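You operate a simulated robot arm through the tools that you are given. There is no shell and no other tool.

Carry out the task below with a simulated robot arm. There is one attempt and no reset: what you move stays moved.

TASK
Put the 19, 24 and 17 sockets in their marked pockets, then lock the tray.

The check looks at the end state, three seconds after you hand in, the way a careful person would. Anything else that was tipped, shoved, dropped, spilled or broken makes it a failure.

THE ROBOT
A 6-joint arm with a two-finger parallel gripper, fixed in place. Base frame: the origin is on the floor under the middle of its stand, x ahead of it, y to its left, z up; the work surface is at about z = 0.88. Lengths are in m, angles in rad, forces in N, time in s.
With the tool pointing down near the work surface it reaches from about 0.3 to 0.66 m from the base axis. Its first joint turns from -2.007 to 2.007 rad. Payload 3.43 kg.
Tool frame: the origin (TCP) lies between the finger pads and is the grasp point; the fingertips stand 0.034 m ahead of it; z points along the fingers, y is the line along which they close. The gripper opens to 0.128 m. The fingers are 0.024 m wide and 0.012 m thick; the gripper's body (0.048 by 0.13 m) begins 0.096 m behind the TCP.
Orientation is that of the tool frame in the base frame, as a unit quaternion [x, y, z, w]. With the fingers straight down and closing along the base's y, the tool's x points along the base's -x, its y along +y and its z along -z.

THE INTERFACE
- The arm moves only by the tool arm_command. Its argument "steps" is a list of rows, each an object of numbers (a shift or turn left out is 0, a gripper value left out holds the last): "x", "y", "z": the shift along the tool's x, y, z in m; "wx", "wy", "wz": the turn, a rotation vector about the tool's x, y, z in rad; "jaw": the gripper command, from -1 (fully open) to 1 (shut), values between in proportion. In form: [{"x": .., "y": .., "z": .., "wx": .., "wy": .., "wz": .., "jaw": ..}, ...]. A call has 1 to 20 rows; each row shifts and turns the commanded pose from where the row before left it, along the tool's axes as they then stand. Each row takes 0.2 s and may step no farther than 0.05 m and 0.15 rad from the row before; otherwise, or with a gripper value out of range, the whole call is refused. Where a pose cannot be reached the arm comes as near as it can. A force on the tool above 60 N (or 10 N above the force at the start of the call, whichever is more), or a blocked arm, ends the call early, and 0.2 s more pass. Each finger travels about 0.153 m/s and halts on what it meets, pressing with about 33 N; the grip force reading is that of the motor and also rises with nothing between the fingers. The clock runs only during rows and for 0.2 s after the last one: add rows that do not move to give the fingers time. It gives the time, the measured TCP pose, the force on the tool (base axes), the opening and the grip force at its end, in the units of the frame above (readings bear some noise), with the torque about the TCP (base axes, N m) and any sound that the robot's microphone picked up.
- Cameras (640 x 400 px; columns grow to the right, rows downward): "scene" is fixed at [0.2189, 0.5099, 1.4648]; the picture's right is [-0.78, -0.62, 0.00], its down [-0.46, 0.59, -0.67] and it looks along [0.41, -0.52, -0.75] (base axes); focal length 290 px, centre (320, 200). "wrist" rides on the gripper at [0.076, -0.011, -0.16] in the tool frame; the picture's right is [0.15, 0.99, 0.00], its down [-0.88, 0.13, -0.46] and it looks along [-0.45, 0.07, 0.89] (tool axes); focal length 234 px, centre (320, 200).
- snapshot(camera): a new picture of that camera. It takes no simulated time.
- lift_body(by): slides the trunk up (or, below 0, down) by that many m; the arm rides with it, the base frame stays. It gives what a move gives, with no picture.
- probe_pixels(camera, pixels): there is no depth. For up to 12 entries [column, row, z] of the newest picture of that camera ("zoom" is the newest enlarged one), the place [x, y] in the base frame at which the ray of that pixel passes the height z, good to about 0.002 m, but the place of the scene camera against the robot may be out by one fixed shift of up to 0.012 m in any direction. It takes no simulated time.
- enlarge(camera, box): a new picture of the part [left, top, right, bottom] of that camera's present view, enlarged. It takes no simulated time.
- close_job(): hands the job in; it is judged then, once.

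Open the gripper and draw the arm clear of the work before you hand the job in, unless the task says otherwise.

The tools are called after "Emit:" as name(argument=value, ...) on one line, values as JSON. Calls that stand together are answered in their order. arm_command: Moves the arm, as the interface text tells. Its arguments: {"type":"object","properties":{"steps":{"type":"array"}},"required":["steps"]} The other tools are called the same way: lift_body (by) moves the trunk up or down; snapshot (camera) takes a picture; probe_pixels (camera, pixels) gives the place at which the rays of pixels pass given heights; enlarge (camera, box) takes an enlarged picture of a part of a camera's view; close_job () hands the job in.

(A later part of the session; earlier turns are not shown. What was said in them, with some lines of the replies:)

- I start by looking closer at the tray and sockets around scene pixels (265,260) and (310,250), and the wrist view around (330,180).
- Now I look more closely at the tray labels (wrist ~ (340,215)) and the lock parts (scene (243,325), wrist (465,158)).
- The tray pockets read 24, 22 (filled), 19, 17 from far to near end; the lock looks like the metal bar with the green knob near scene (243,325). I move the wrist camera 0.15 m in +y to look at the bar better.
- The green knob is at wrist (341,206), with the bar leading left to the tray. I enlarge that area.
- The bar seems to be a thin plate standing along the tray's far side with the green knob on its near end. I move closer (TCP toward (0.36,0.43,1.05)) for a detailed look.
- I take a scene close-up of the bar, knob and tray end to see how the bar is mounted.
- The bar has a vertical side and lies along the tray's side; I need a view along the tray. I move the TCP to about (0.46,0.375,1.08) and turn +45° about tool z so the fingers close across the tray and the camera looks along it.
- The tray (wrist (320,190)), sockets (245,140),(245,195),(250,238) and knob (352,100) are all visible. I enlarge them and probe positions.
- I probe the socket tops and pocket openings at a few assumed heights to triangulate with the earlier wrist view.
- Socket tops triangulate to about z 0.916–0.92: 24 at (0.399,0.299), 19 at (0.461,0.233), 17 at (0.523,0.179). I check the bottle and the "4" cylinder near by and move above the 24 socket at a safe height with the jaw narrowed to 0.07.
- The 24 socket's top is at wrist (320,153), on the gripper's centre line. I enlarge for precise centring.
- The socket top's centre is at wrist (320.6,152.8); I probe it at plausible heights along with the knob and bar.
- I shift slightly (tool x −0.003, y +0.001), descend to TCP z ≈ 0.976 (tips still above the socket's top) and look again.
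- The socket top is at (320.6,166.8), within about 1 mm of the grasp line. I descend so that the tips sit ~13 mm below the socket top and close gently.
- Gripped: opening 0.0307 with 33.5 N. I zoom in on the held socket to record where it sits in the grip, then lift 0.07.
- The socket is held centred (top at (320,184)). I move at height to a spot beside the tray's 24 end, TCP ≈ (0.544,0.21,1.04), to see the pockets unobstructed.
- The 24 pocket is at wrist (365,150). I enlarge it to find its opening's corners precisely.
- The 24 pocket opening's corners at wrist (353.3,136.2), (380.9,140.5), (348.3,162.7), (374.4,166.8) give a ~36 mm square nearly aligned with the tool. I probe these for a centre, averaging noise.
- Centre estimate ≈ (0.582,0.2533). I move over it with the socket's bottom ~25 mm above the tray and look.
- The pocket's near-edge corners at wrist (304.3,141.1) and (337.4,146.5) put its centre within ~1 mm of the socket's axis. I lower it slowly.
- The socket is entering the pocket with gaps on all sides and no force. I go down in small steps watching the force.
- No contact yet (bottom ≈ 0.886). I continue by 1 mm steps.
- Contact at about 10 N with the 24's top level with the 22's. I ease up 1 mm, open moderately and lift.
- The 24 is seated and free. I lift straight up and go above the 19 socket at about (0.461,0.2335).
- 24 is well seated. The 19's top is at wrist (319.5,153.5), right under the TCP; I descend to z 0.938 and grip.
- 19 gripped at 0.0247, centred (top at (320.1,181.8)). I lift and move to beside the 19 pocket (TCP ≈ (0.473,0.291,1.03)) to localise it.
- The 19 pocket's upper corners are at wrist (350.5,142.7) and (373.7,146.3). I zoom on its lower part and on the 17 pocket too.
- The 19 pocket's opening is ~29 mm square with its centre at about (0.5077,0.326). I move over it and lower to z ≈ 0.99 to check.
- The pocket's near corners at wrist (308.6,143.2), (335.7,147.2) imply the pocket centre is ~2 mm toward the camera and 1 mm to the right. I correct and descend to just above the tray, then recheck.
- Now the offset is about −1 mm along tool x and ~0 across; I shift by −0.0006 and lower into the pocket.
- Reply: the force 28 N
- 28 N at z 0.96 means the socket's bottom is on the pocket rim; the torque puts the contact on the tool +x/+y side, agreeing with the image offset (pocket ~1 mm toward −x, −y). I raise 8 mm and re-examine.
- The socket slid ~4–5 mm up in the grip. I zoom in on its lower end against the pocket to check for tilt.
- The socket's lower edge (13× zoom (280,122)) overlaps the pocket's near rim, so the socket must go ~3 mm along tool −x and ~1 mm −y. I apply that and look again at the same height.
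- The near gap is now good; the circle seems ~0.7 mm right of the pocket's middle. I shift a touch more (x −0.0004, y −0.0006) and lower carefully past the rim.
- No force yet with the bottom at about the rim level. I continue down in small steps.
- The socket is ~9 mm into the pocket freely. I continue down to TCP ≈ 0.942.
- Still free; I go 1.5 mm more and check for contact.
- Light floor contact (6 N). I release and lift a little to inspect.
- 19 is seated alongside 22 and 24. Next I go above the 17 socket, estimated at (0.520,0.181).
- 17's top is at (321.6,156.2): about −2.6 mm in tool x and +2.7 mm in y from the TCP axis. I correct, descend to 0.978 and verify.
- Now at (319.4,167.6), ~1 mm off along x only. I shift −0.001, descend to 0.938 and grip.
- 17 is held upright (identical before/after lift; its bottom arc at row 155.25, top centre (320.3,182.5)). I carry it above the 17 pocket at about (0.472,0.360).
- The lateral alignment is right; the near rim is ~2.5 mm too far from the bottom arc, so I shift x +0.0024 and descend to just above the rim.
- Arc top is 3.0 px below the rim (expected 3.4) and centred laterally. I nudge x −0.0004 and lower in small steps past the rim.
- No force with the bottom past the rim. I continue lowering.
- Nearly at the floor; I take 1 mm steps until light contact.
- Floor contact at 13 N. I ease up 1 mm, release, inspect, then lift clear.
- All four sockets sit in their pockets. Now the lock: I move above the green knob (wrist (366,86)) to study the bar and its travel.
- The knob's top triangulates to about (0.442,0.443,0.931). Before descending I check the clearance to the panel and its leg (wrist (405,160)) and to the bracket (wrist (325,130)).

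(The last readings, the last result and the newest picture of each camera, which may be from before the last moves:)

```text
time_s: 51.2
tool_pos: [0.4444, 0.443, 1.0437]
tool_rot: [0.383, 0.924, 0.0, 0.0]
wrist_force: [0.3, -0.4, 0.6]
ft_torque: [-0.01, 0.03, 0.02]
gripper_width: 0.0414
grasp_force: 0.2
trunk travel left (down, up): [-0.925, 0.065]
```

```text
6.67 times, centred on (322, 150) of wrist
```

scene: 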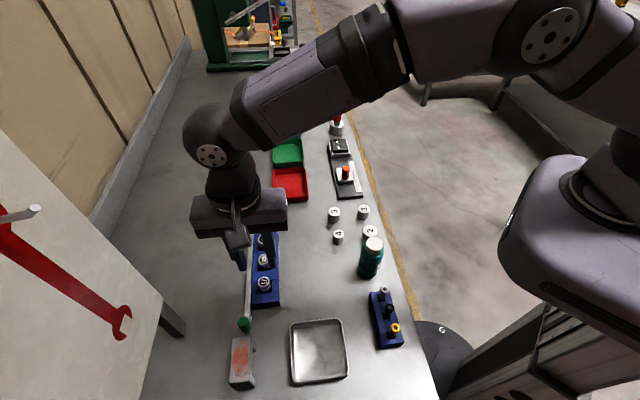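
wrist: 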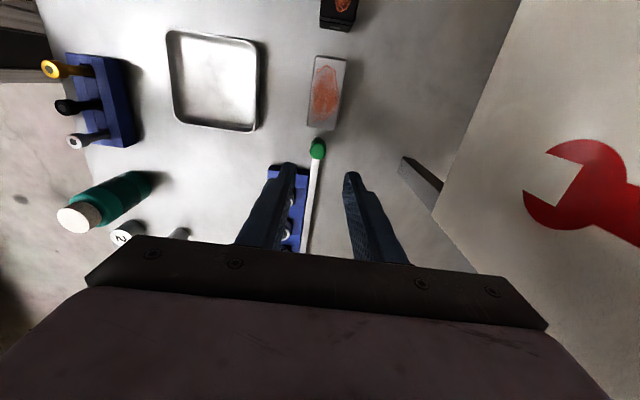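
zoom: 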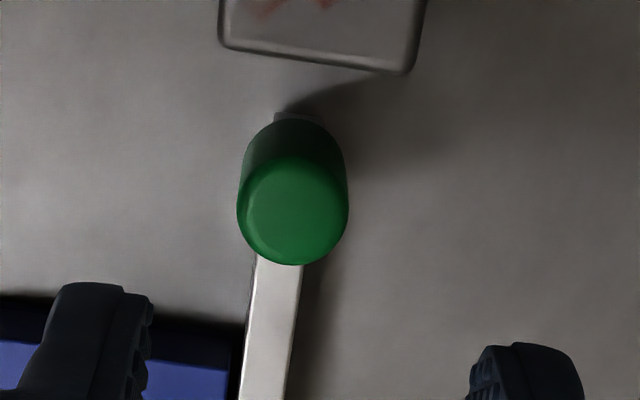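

Panel edge is ~5 cm clear of the gripper's side, the bracket ~1.3 cm from the finger's edge. I centre on the knob (y −0.002) and descend around it to TCP z ≈ 0.948.

Emit:
arm_command(steps=[{"y": -0.002, "z": 0.02}, {"z": 0.025}, {"z": 0.02}, {}])

Emit:
enlarge(camera="wrist", box=[270, 125, 366, 205])

Emit:
enlarge(camera="scene", box=[200, 270, 300, 350])

```text
time_s: 52.2
tool_pos: [0.4442, 0.4402, 0.9771]
tool_rot: [0.383, 0.924, 0.0, 0.0]
wrist_force: [-0.3, 0.1, -0.3]
ft_torque: [0.02, -0.03, -0.03]
gripper_width: 0.0417
grasp_force: 0.0
trunk travel left (down, up): [-0.925, 0.065]
```

```text
5.00 times, centred on (318, 165) of wrist
```

zoom: 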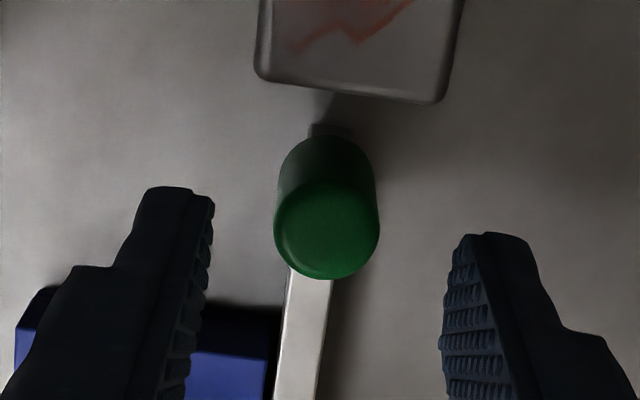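

```text
5.00 times, centred on (250, 310) of scene
```

zoom: 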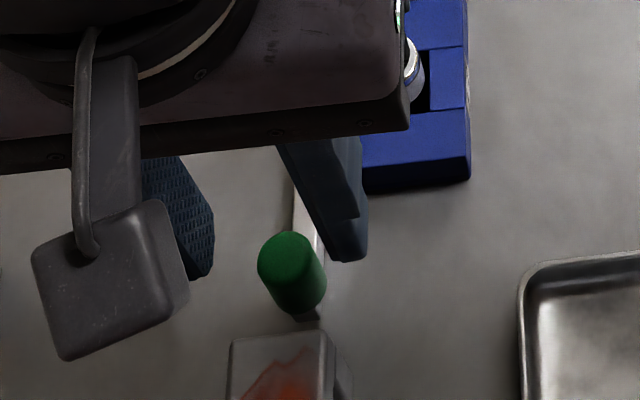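

Knob is centred between the fingers. I descend 0.03 more and close on it.

Emit:
arm_command(steps=[{"z": 0.015}, {"z": 0.015}, {}, {"jaw": 0.55}, {"jaw": 0.7}, {"jaw": 0.8}, {}])

Emit:
enlarge(camera="wrist", box=[270, 125, 366, 205])

Emit:
enlarge(camera="scene", box=[200, 270, 300, 350])

```text
time_s: 53.8
tool_pos: [0.4434, 0.4402, 0.9489]
tool_rot: [0.383, 0.924, -0.001, 0.0]
wrist_force: [-2.4, -3.4, -2.3]
ft_torque: [0.25, -0.25, 0.01]
gripper_width: 0.0189
grasp_force: 45.4
trunk travel left (down, up): [-0.925, 0.065]
```

```text
5.00 times, centred on (318, 165) of wrist
```

zoom: 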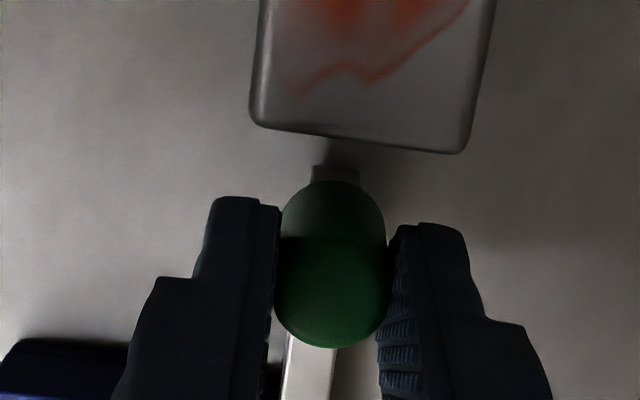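

```text
5.00 times, centred on (250, 310) of scene
```

zoom: 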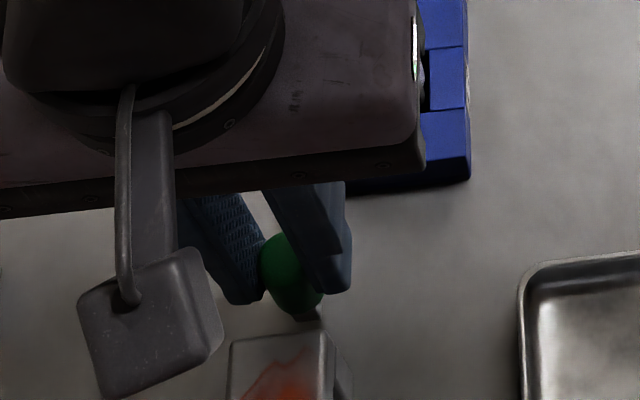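

Knob gripped (0.0189) with ~4 N side load. I try a small slide along the bar toward the tray (tool −x, 4 mm) and read the force.

Emit:
arm_command(steps=[{"x": -0.002}, {"x": -0.002}, {}])

Emit:
enlarge(camera="wrist", box=[270, 125, 366, 205])

```text
time_s: 54.6
tool_pos: [0.447, 0.4367, 0.9485]
tool_rot: [0.383, 0.924, 0.0, 0.0]
wrist_force: [-4.9, -4.8, -2.8]
ft_torque: [0.28, -0.13, 0.01]
gripper_width: 0.0189
grasp_force: 45.5
trunk travel left (down, up): [-0.925, 0.065]
```

```text
5.00 times, centred on (318, 165) of wrist
```

zoom: 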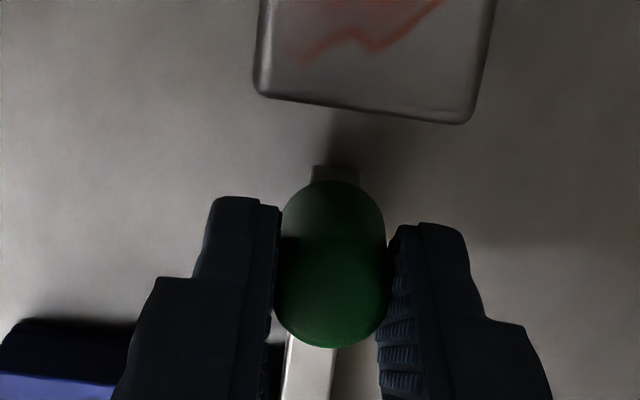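

The bar slides freely with the knob (the bracket and tray moved in view, low along-axis force). I relieve the side load slightly and slide another 12 mm.

Emit:
arm_command(steps=[{"x": -0.003, "y": -0.0008}, {"x": -0.003}, {"x": -0.003}, {"x": -0.003}, {}])

Emit:
enlarge(camera="scene", box=[200, 200, 300, 350])

Emit:
snapshot(camera="wrist")

```text
time_s: 55.8
tool_pos: [0.4556, 0.4288, 0.948]
tool_rot: [0.383, 0.924, 0.0, 0.0]
wrist_force: [-4.1, -4.1, -4.5]
ft_torque: [0.23, -0.2, -0.01]
gripper_width: 0.0189
grasp_force: 44.7
trunk travel left (down, up): [-0.925, 0.065]
```

```text
2.67 times, centred on (250, 275) of scene
```

zoom: 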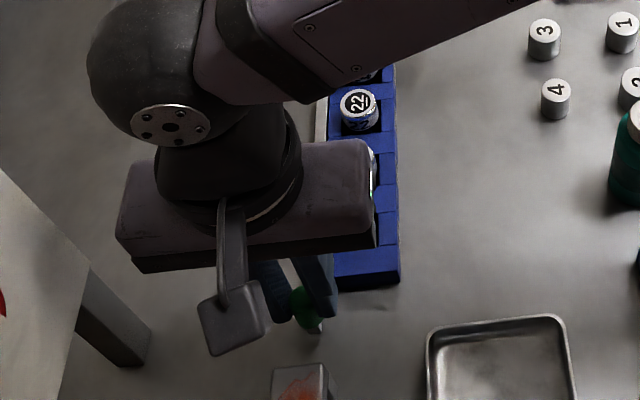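

```text
taken
```

wrist: 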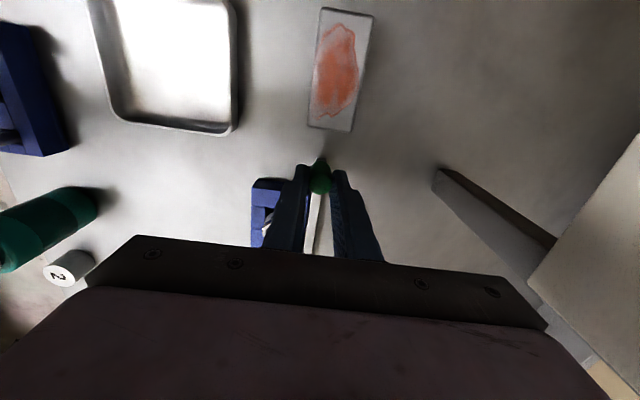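

Still sliding smoothly (u moved ~17 mm, no sound yet). I continue another 12 mm.

Emit:
arm_command(steps=[{"x": -0.003, "y": -0.0006}, {"x": -0.003}, {"x": -0.003}, {"x": -0.003}, {}])

```text
time_s: 57.0
tool_pos: [0.4629, 0.4218, 0.9478]
tool_rot: [0.383, 0.924, 0.001, -0.001]
wrist_force: [-6.6, 9.4, -2.0]
ft_torque: [-0.38, 0.18, 0.11]
gripper_width: 0.0188
grasp_force: 45.0
trunk travel left (down, up): [-0.925, 0.065]
```

Along-axis resistance has risen to ~11 N at about 28 mm of travel. I look before going on.

Emit:
snapshot(camera="wrist")

Emit:
enlarge(camera="wrist", box=[240, 140, 400, 260])

Emit:
enlarge(camera="scene", box=[220, 195, 300, 325])

```text
taken
```

wrist: 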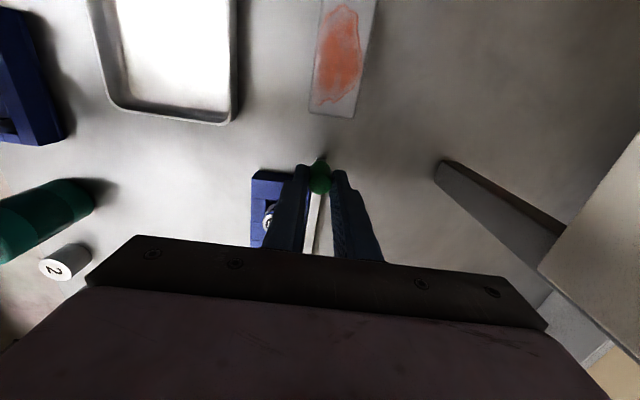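

```text
3.33 times, centred on (320, 200) of wrist
```

zoom: 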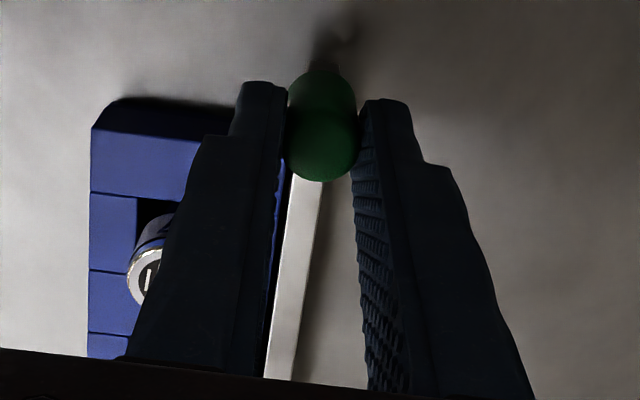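

```text
3.08 times, centred on (260, 260) of scene
```

zoom: 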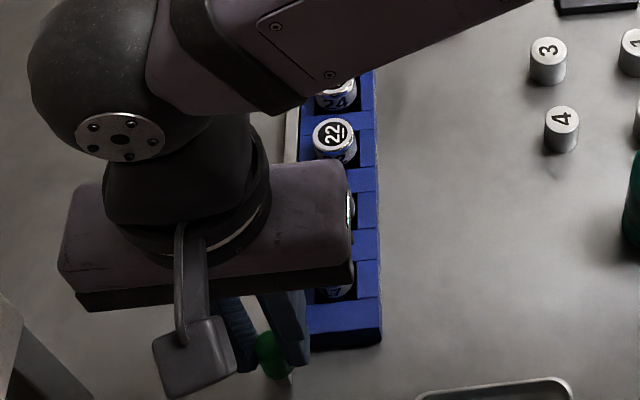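

The knob is at about 30 mm of travel, near the tray's end. I push 2 mm more to tell a detent from a stop.

Emit:
arm_command(steps=[{"x": -0.001}, {"x": -0.001}, {}])

```text
time_s: 57.8
tool_pos: [0.4626, 0.4211, 0.9483]
tool_rot: [0.382, 0.924, 0.0, 0.0]
wrist_force: [-11.7, 15.8, 0.4]
ft_torque: [-0.13, 0.43, 0.04]
gripper_width: 0.0189
grasp_force: 45.0
trunk travel left (down, up): [-0.925, 0.065]
```

Force is ~19 N with no further motion. I take a reference close-up of the tray's far end (scene (265,225)) to be sure that the tray itself is not moving.

Emit:
enlarge(camera="scene", box=[240, 205, 300, 245])

Emit:
enlarge(camera="scene", box=[250, 270, 300, 320])

```text
10.00 times, centred on (270, 225) of scene
```

zoom: 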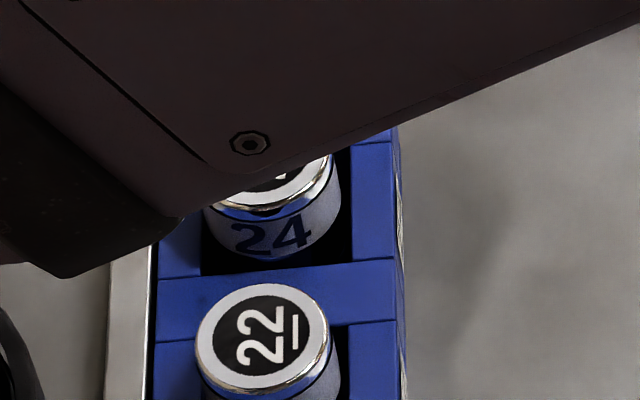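

```text
8.00 times, centred on (275, 295) of scene
```

zoom: 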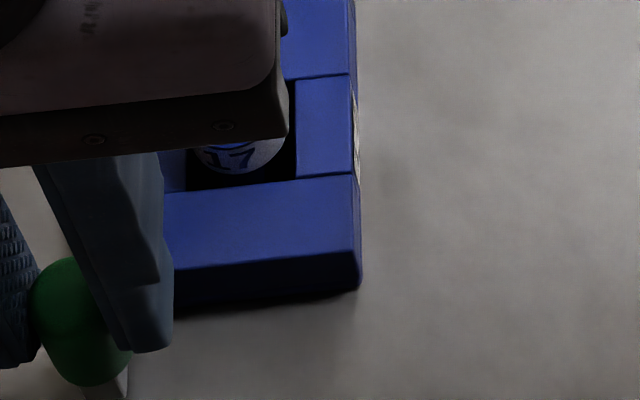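

The tray hasn't moved and the fingers pass above it. I push 3 mm more (expected ~30 N) to see whether a detent gives.

Emit:
arm_command(steps=[{"x": -0.001}, {"x": -0.001}, {"x": -0.001}, {}, {}])

Emit:
enlarge(camera="scene", box=[240, 205, 300, 245])

Emit:
enlarge(camera="scene", box=[250, 270, 300, 320])

Emit:
enlarge(camera="wrist", box=[240, 140, 400, 260])

```text
time_s: 59.0
tool_pos: [0.4622, 0.4215, 0.9484]
tool_rot: [0.382, 0.924, 0.001, -0.001]
wrist_force: [-15.3, 22.1, 1.1]
ft_torque: [0.0, 0.44, 0.05]
gripper_width: 0.0188
grasp_force: 45.4
trunk travel left (down, up): [-0.925, 0.065]
```

```text
10.00 times, centred on (270, 225) of scene
```

zoom: 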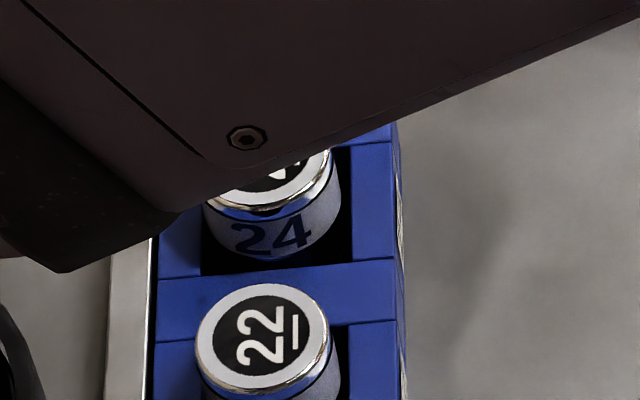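

```text
8.00 times, centred on (275, 295) of scene
```

zoom: 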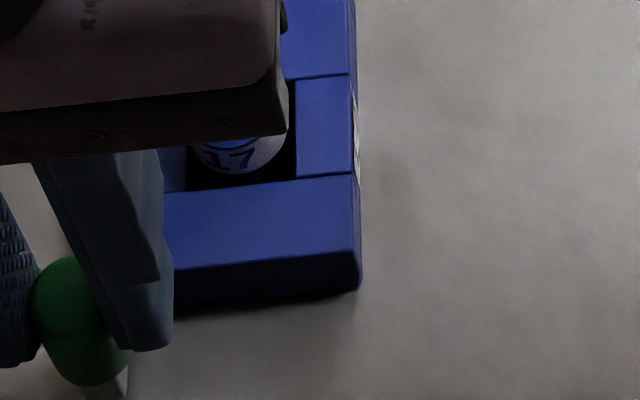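

```text
3.33 times, centred on (320, 200) of wrist
```

zoom: 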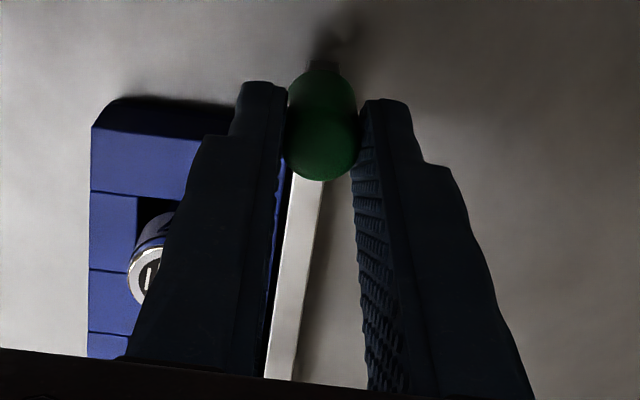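

The TCP no longer advances at ~27 N: the bar is at its end stop after ~27 mm of travel, and the tray hasn't moved. I relax the push, release the knob and lift to inspect the bar.

Emit:
arm_command(steps=[{"x": 0.002}, {"x": 0.002}, {"x": 0.001}, {}])

Emit:
arm_command(steps=[{"jaw": 0.55}, {"jaw": 0.4}, {}, {"z": -0.02}, {"z": -0.03}, {"z": -0.03}, {}])

Emit:
snapshot(camera="wrist")

Emit:
snapshot(camera="scene")

Emit:
enlarge(camera="wrist", box=[240, 100, 400, 240])

```text
time_s: 60.0
tool_pos: [0.4625, 0.4212, 0.9494]
tool_rot: [0.384, 0.923, 0.0, -0.001]
wrist_force: [-5.2, 12.5, 1.0]
ft_torque: [0.82, 1.16, -0.07]
gripper_width: 0.019
grasp_force: 45.2
trunk travel left (down, up): [-0.925, 0.065]
```

```text
time_s: 61.6
tool_pos: [0.4647, 0.4186, 1.0294]
tool_rot: [0.383, 0.924, -0.001, 0.0]
wrist_force: [0.2, -0.7, 0.3]
ft_torque: [0.04, 0.02, 0.03]
gripper_width: 0.0386
grasp_force: 0.0
trunk travel left (down, up): [-0.925, 0.065]
```

```text
taken
```

wrist: 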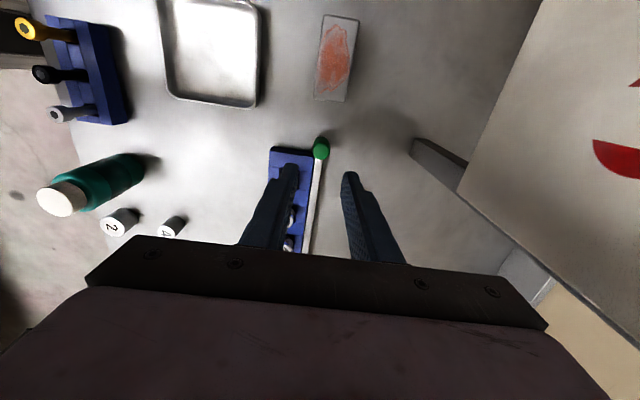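

```text
taken
```

scene: 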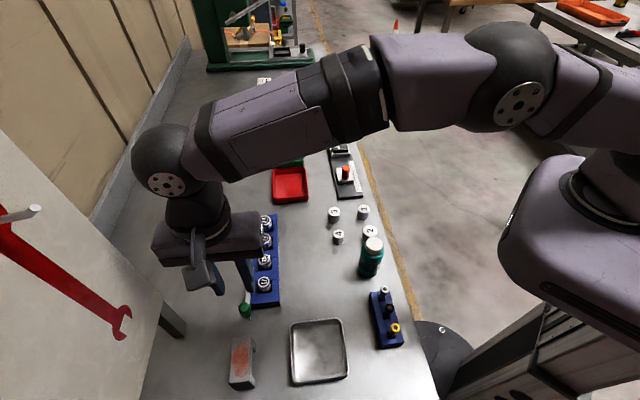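

```text
2.86 times, centred on (320, 170) of wrist
```

zoom: 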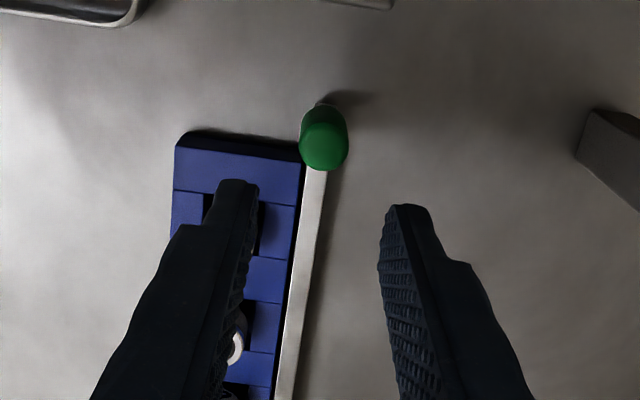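

The knob now stands at the tray's end corner (wrist (321,151)). I go back to the earlier viewpoint by the 24 end to compare the bar's far end with the tray's end.

Emit:
arm_command(steps=[{"z": -0.013}, {"x": -0.0342, "y": -0.0155}, {"x": -0.0342, "y": -0.0155}, {"x": -0.0342, "y": -0.0155}, {"x": -0.0342, "y": -0.0155}, {"x": -0.0342, "y": -0.0155}, {"x": -0.034, "y": -0.0153}, {}])

Emit:
snapshot(camera="wrist")

Emit:
enlarge(camera="wrist", box=[320, 20, 440, 200])

Emit:
enlarge(camera="scene", box=[220, 200, 300, 330])

```text
time_s: 63.4
tool_pos: [0.5446, 0.2097, 1.0394]
tool_rot: [0.383, 0.924, 0.001, 0.0]
wrist_force: [0.1, -1.0, 0.4]
ft_torque: [-0.04, -0.01, 0.0]
gripper_width: 0.0383
grasp_force: 0.1
trunk travel left (down, up): [-0.925, 0.065]
```

```text
taken
```

wrist: 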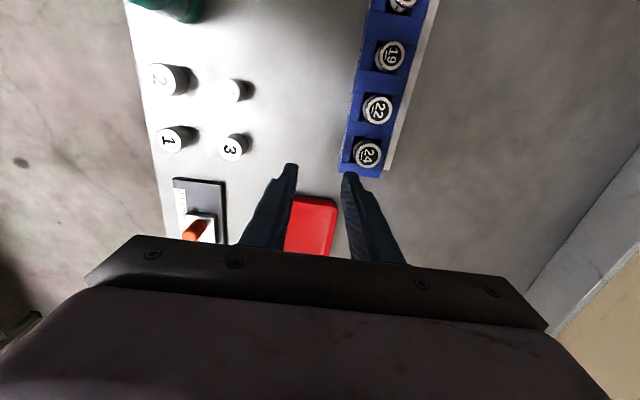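

```text
2.22 times, centred on (380, 110) of wrist
```

zoom: 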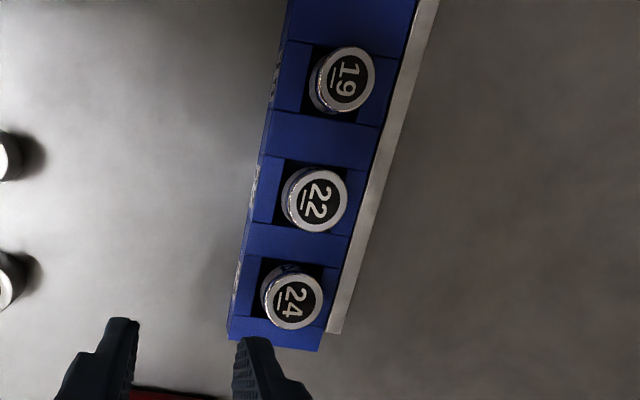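

```text
3.08 times, centred on (260, 265) of scene
```

zoom: 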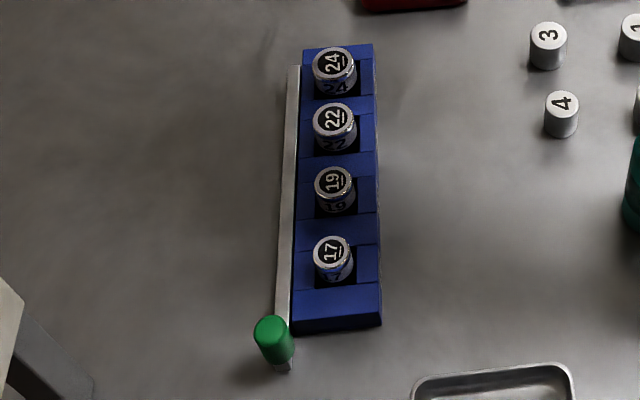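

The bar now reaches almost to the tray's far end; all four sockets are seated. I zoom in on the bar's far end and on the knob end for any keeper or catch.

Emit:
enlarge(camera="wrist", box=[345, 125, 409, 185])

Emit:
enlarge(camera="scene", box=[225, 285, 285, 330])

Emit:
enlarge(camera="scene", box=[240, 205, 290, 245])

```text
6.67 times, centred on (377, 155) of wrist
```

zoom: 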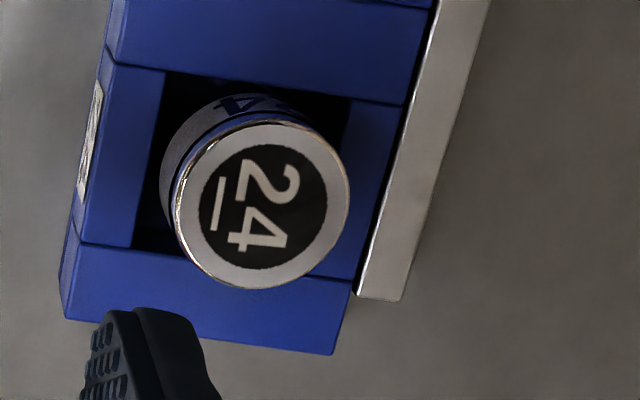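

```text
8.89 times, centred on (255, 308) of scene
```

zoom: 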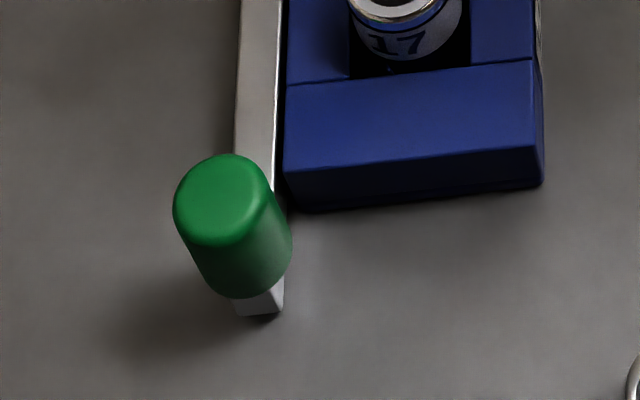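

```text
10.00 times, centred on (265, 225) of scene
```

zoom: 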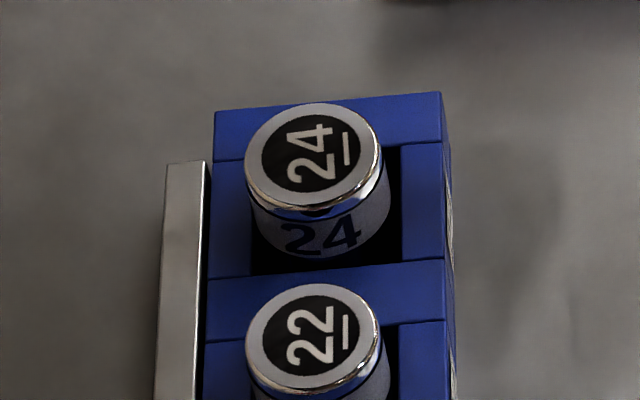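

I compare the knob's position before (scene (243.75,321.3)) and now ((244,308)) at its top height to measure the actual travel.

Emit:
probe_pixels(camera="scene", pixels=[[243.75, 321.25, 0.931], [244.0, 308.0, 0.931], [243.75, 321.25, 0.931], [244.0, 308.0, 0.931]])

```text
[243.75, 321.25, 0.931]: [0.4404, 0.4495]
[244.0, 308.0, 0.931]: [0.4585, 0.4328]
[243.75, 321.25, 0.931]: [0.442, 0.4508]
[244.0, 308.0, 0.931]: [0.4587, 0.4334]
```

Measured travel is ~25 mm. To make sure that it is a true end stop and not a detent, I'll push the knob from behind with shut fingers; first I move above the gap between knob and bracket and look.

Emit:
arm_command(steps=[{"x": 0.0396, "y": 0.0154, "jaw": 1}, {"x": 0.0396, "y": 0.0154}, {"x": 0.0396, "y": 0.0154}, {"x": 0.0396, "y": 0.0154}, {"x": 0.0396, "y": 0.0154}, {"x": 0.0396, "y": 0.0154}, {}])

Emit:
snapshot(camera="wrist")

Emit:
enlarge(camera="wrist", box=[270, 110, 366, 190])

```text
time_s: 65.0
tool_pos: [0.4381, 0.4423, 1.0427]
tool_rot: [0.383, 0.924, 0.0, 0.0]
wrist_force: [0.3, -0.1, 0.1]
ft_torque: [0.05, 0.01, 0.0]
gripper_width: 0.0
grasp_force: 33.3
trunk travel left (down, up): [-0.925, 0.065]
```

```text
taken
```

wrist: 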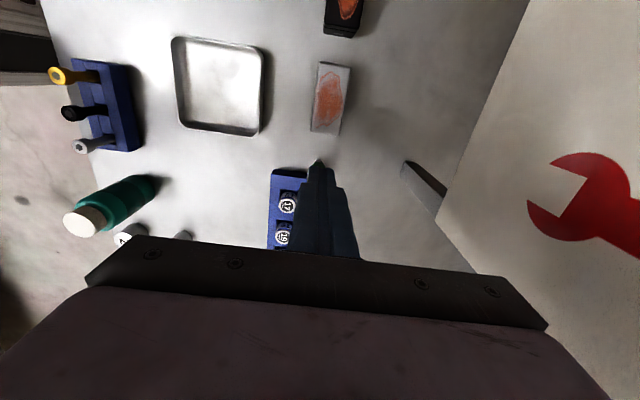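

```text
5.00 times, centred on (318, 150) of wrist
```

zoom: 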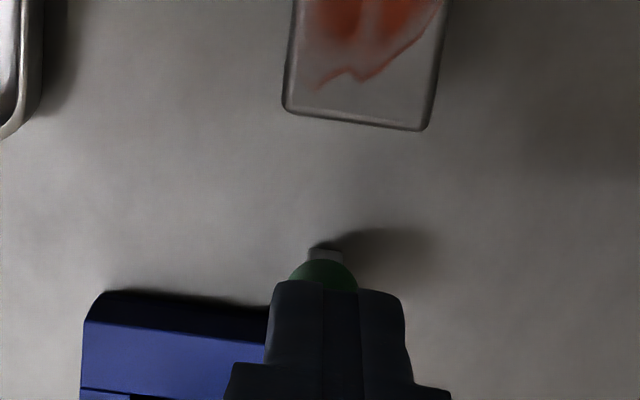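

The shut fingers hang between knob and bracket, with ~6 mm to each. I shift 2 mm toward the knob and descend to TCP z ≈ 0.946.

Emit:
arm_command(steps=[{"x": -0.002, "z": 0.02}, {"z": 0.025}, {"z": 0.02}, {}])

Emit:
enlarge(camera="wrist", box=[270, 110, 366, 190])

Emit:
enlarge(camera="scene", box=[210, 270, 290, 340])

```text
time_s: 66.0
tool_pos: [0.4402, 0.4407, 0.9772]
tool_rot: [0.383, 0.924, 0.0, 0.0]
wrist_force: [-0.2, -0.3, -0.1]
ft_torque: [-0.01, 0.01, 0.02]
gripper_width: 0.0001
grasp_force: 33.1
trunk travel left (down, up): [-0.925, 0.065]
```

```text
5.00 times, centred on (318, 150) of wrist
```

zoom: 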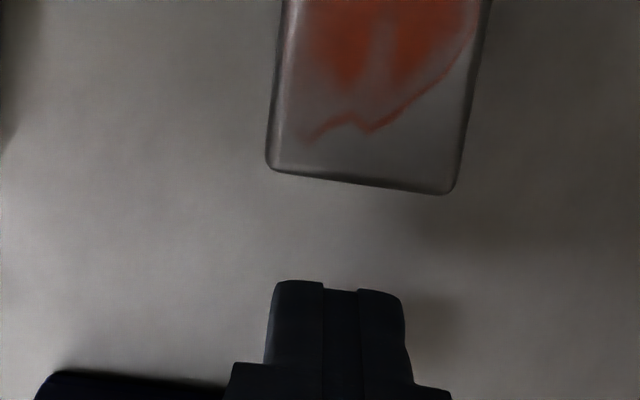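

```text
5.71 times, centred on (250, 305) of scene
```

zoom: 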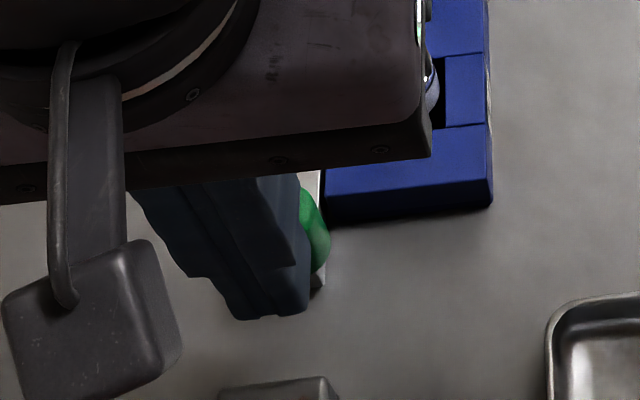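

Clear on both sides. I descend the last 0.031 and check for any contact.

Emit:
arm_command(steps=[{"z": 0.015}, {"z": 0.016}, {}])

Emit:
enlarge(camera="scene", box=[210, 270, 290, 340])

```text
time_s: 66.8
tool_pos: [0.4424, 0.4413, 0.9457]
tool_rot: [0.382, 0.924, 0.0, -0.001]
wrist_force: [-0.7, -0.6, -0.3]
ft_torque: [0.01, 0.01, 0.01]
gripper_width: 0.0
grasp_force: 33.1
trunk travel left (down, up): [-0.925, 0.065]
```

```text
5.71 times, centred on (250, 305) of scene
```

zoom: 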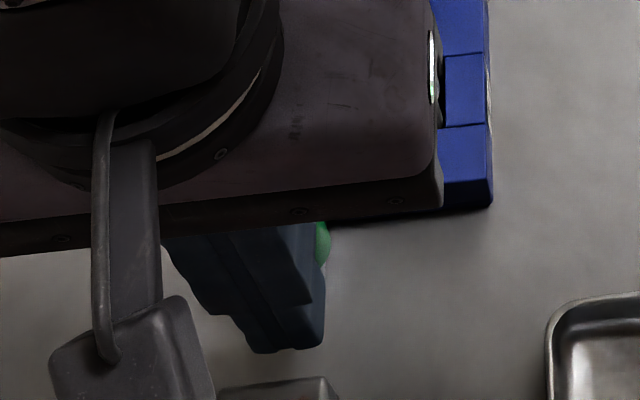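

No contact. I advance toward the knob in 1.5 mm steps and watch the force.

Emit:
arm_command(steps=[{"x": -0.0015}, {"x": -0.0015}, {"x": -0.0015}, {}])

Emit:
arm_command(steps=[{"x": -0.0015}, {"x": -0.0015}, {}])

```text
time_s: 67.8
tool_pos: [0.4452, 0.4394, 0.9447]
tool_rot: [0.383, 0.924, 0.0, 0.0]
wrist_force: [0.1, 0.7, 0.2]
ft_torque: [0.01, -0.02, 0.0]
gripper_width: 0.0001
grasp_force: 33.4
trunk travel left (down, up): [-0.925, 0.065]
```

```text
time_s: 68.6
tool_pos: [0.4461, 0.4377, 0.9456]
tool_rot: [0.382, 0.924, 0.0, 0.0]
wrist_force: [-7.2, 8.4, -2.1]
ft_torque: [0.27, 0.1, -0.02]
gripper_width: 0.0001
grasp_force: 32.9
trunk travel left (down, up): [-0.925, 0.065]
```

Contact at ~11 N. I push further in small steps to see if the bar still moves or is solid.

Emit:
arm_command(steps=[{"x": -0.002}, {"x": -0.002}, {}])

Emit:
arm_command(steps=[{"x": -0.002}, {"x": -0.002}, {}])

```text
time_s: 69.4
tool_pos: [0.4459, 0.4374, 0.9448]
tool_rot: [0.383, 0.924, 0.0, -0.002]
wrist_force: [-16.6, 17.4, -2.2]
ft_torque: [0.42, 0.3, 0.01]
gripper_width: 0.0002
grasp_force: 33.2
trunk travel left (down, up): [-0.925, 0.065]
```

```text
time_s: 70.2
tool_pos: [0.4464, 0.4379, 0.9456]
tool_rot: [0.383, 0.924, 0.001, -0.003]
wrist_force: [-22.3, 24.1, -0.8]
ft_torque: [0.43, 0.42, 0.03]
gripper_width: 0.0
grasp_force: 33.1
trunk travel left (down, up): [-0.925, 0.065]
```

Solid at 33 N with no movement: the bar is fully home. I back off, lift clear and check the whole scene.

Emit:
arm_command(steps=[{"x": 0.004}, {"x": 0.004}, {"x": 0.003}, {}, {"z": -0.03}, {"z": -0.04}, {"z": -0.04}, {"z": -0.04, "jaw": -0.5}, {}])

Emit:
snapshot(camera="wrist")

Emit:
snapshot(camera="scene")

Emit:
enlarge(camera="wrist", box=[260, 100, 380, 240])

```text
time_s: 72.2
tool_pos: [0.4447, 0.4396, 1.096]
tool_rot: [0.382, 0.924, 0.0, 0.0]
wrist_force: [-0.1, -0.8, -0.2]
ft_torque: [-0.01, -0.05, -0.02]
gripper_width: 0.0957
grasp_force: 0.1
trunk travel left (down, up): [-0.925, 0.065]
```

```text
taken
```

wrist: 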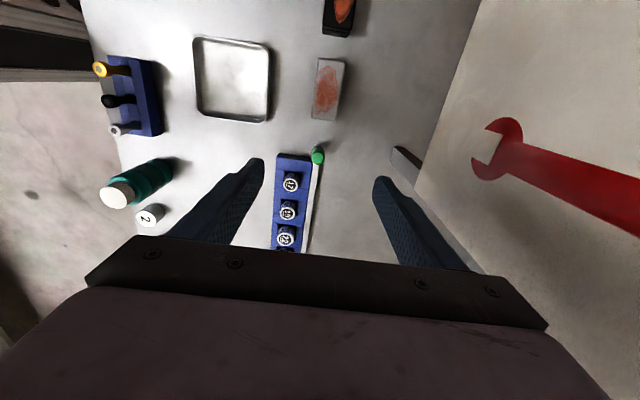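

```text
taken
```

scene: 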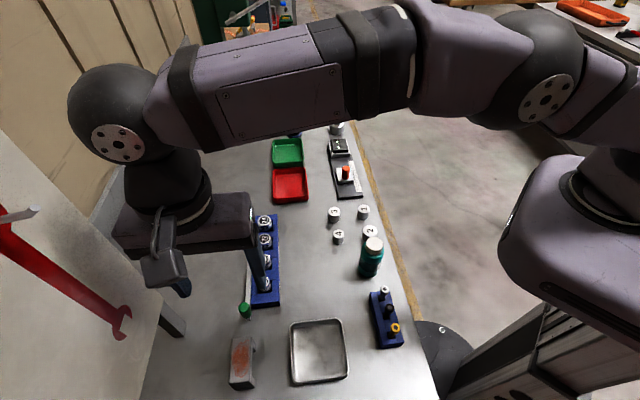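

```text
2.86 times, centred on (320, 170) of wrist
```

zoom: 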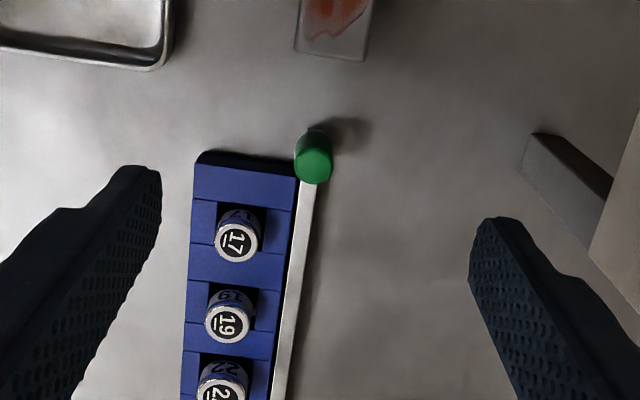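

Sockets 17, 19, 22, 24 are seated and the bar is at its stop; nothing else moved. I draw the arm up and back clear of the work and take a last look.

Emit:
arm_command(steps=[{"x": -0.008, "y": -0.04, "z": -0.026}, {"x": -0.008, "y": -0.04, "z": -0.026}, {"x": -0.008, "y": -0.04, "z": -0.026}, {"x": -0.008, "y": -0.04, "z": -0.026}, {"x": -0.008, "y": -0.04, "z": -0.026}, {"x": -0.008, "y": -0.04, "z": -0.02, "jaw": -1}, {}, {}])

Emit:
snapshot(camera="scene")

Emit:
enlarge(camera="scene", box=[220, 200, 320, 330])

Emit:
snapshot(camera="wrist")

```text
time_s: 74.0
tool_pos: [0.3085, 0.2342, 1.2469]
tool_rot: [0.383, 0.924, 0.0, 0.0]
wrist_force: [0.0, -0.2, -0.4]
ft_torque: [0.01, 0.04, 0.02]
gripper_width: 0.128
grasp_force: 0.0
trunk travel left (down, up): [-0.925, 0.065]
```

```text
taken
```

scene: 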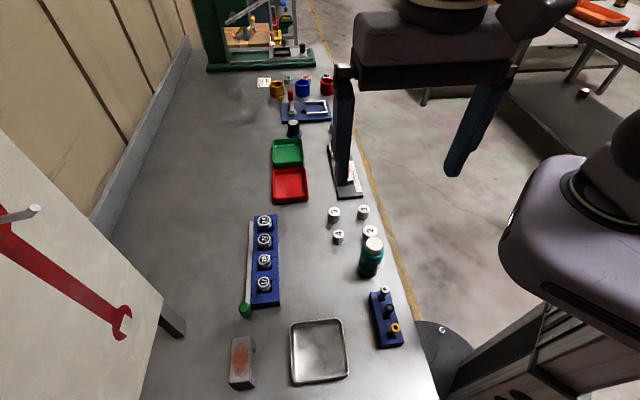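

```text
3.08 times, centred on (270, 265) of scene
```

zoom: 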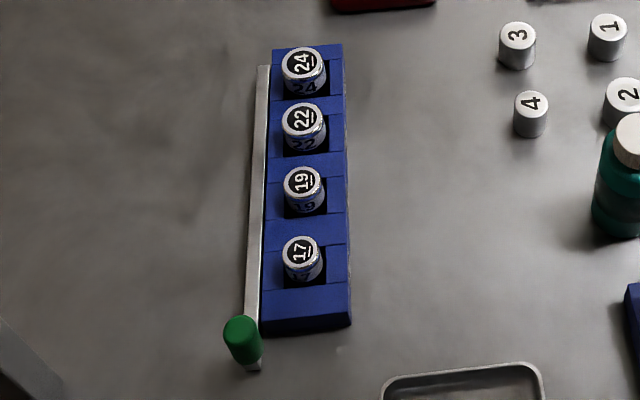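

```text
taken
```

wrist: 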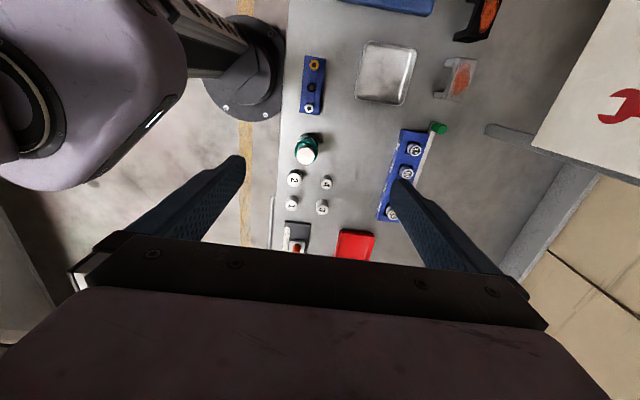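

The final pictures show 24, 22, 19, 17 upright in their marked pockets, the bar slid home against its stop, the arm clear with the gripper open, and everything else in place. I hand the job in.

Emit:
close_job()

```text
The job is handed in.
```

I put the 24, 19 and 17 sockets in their marked pockets, next to the 22 that was already there. I locked the tray by sliding the green-knobbed bar along its side, and the job is handed in.

- **Sockets:** All four stand upright in the final pictures. The 19 caught the pocket rim on the first try. I lifted it, corrected the position by about 3 mm, and it then went in freely.
- **Lock:** The bar slid about 25 mm towards the far end of the tray and then stopped solid. I pushed it again from behind with about 33 N and it did not move further. I heard no click, and nothing on the tray shows which end is "locked". I took the stop at the far end as locked, because it brings the bar nearly level with the tray.
- **Everything else:** Nothing else looks moved or tipped in the final pictures. The gripper is open and the arm is clear of the work.
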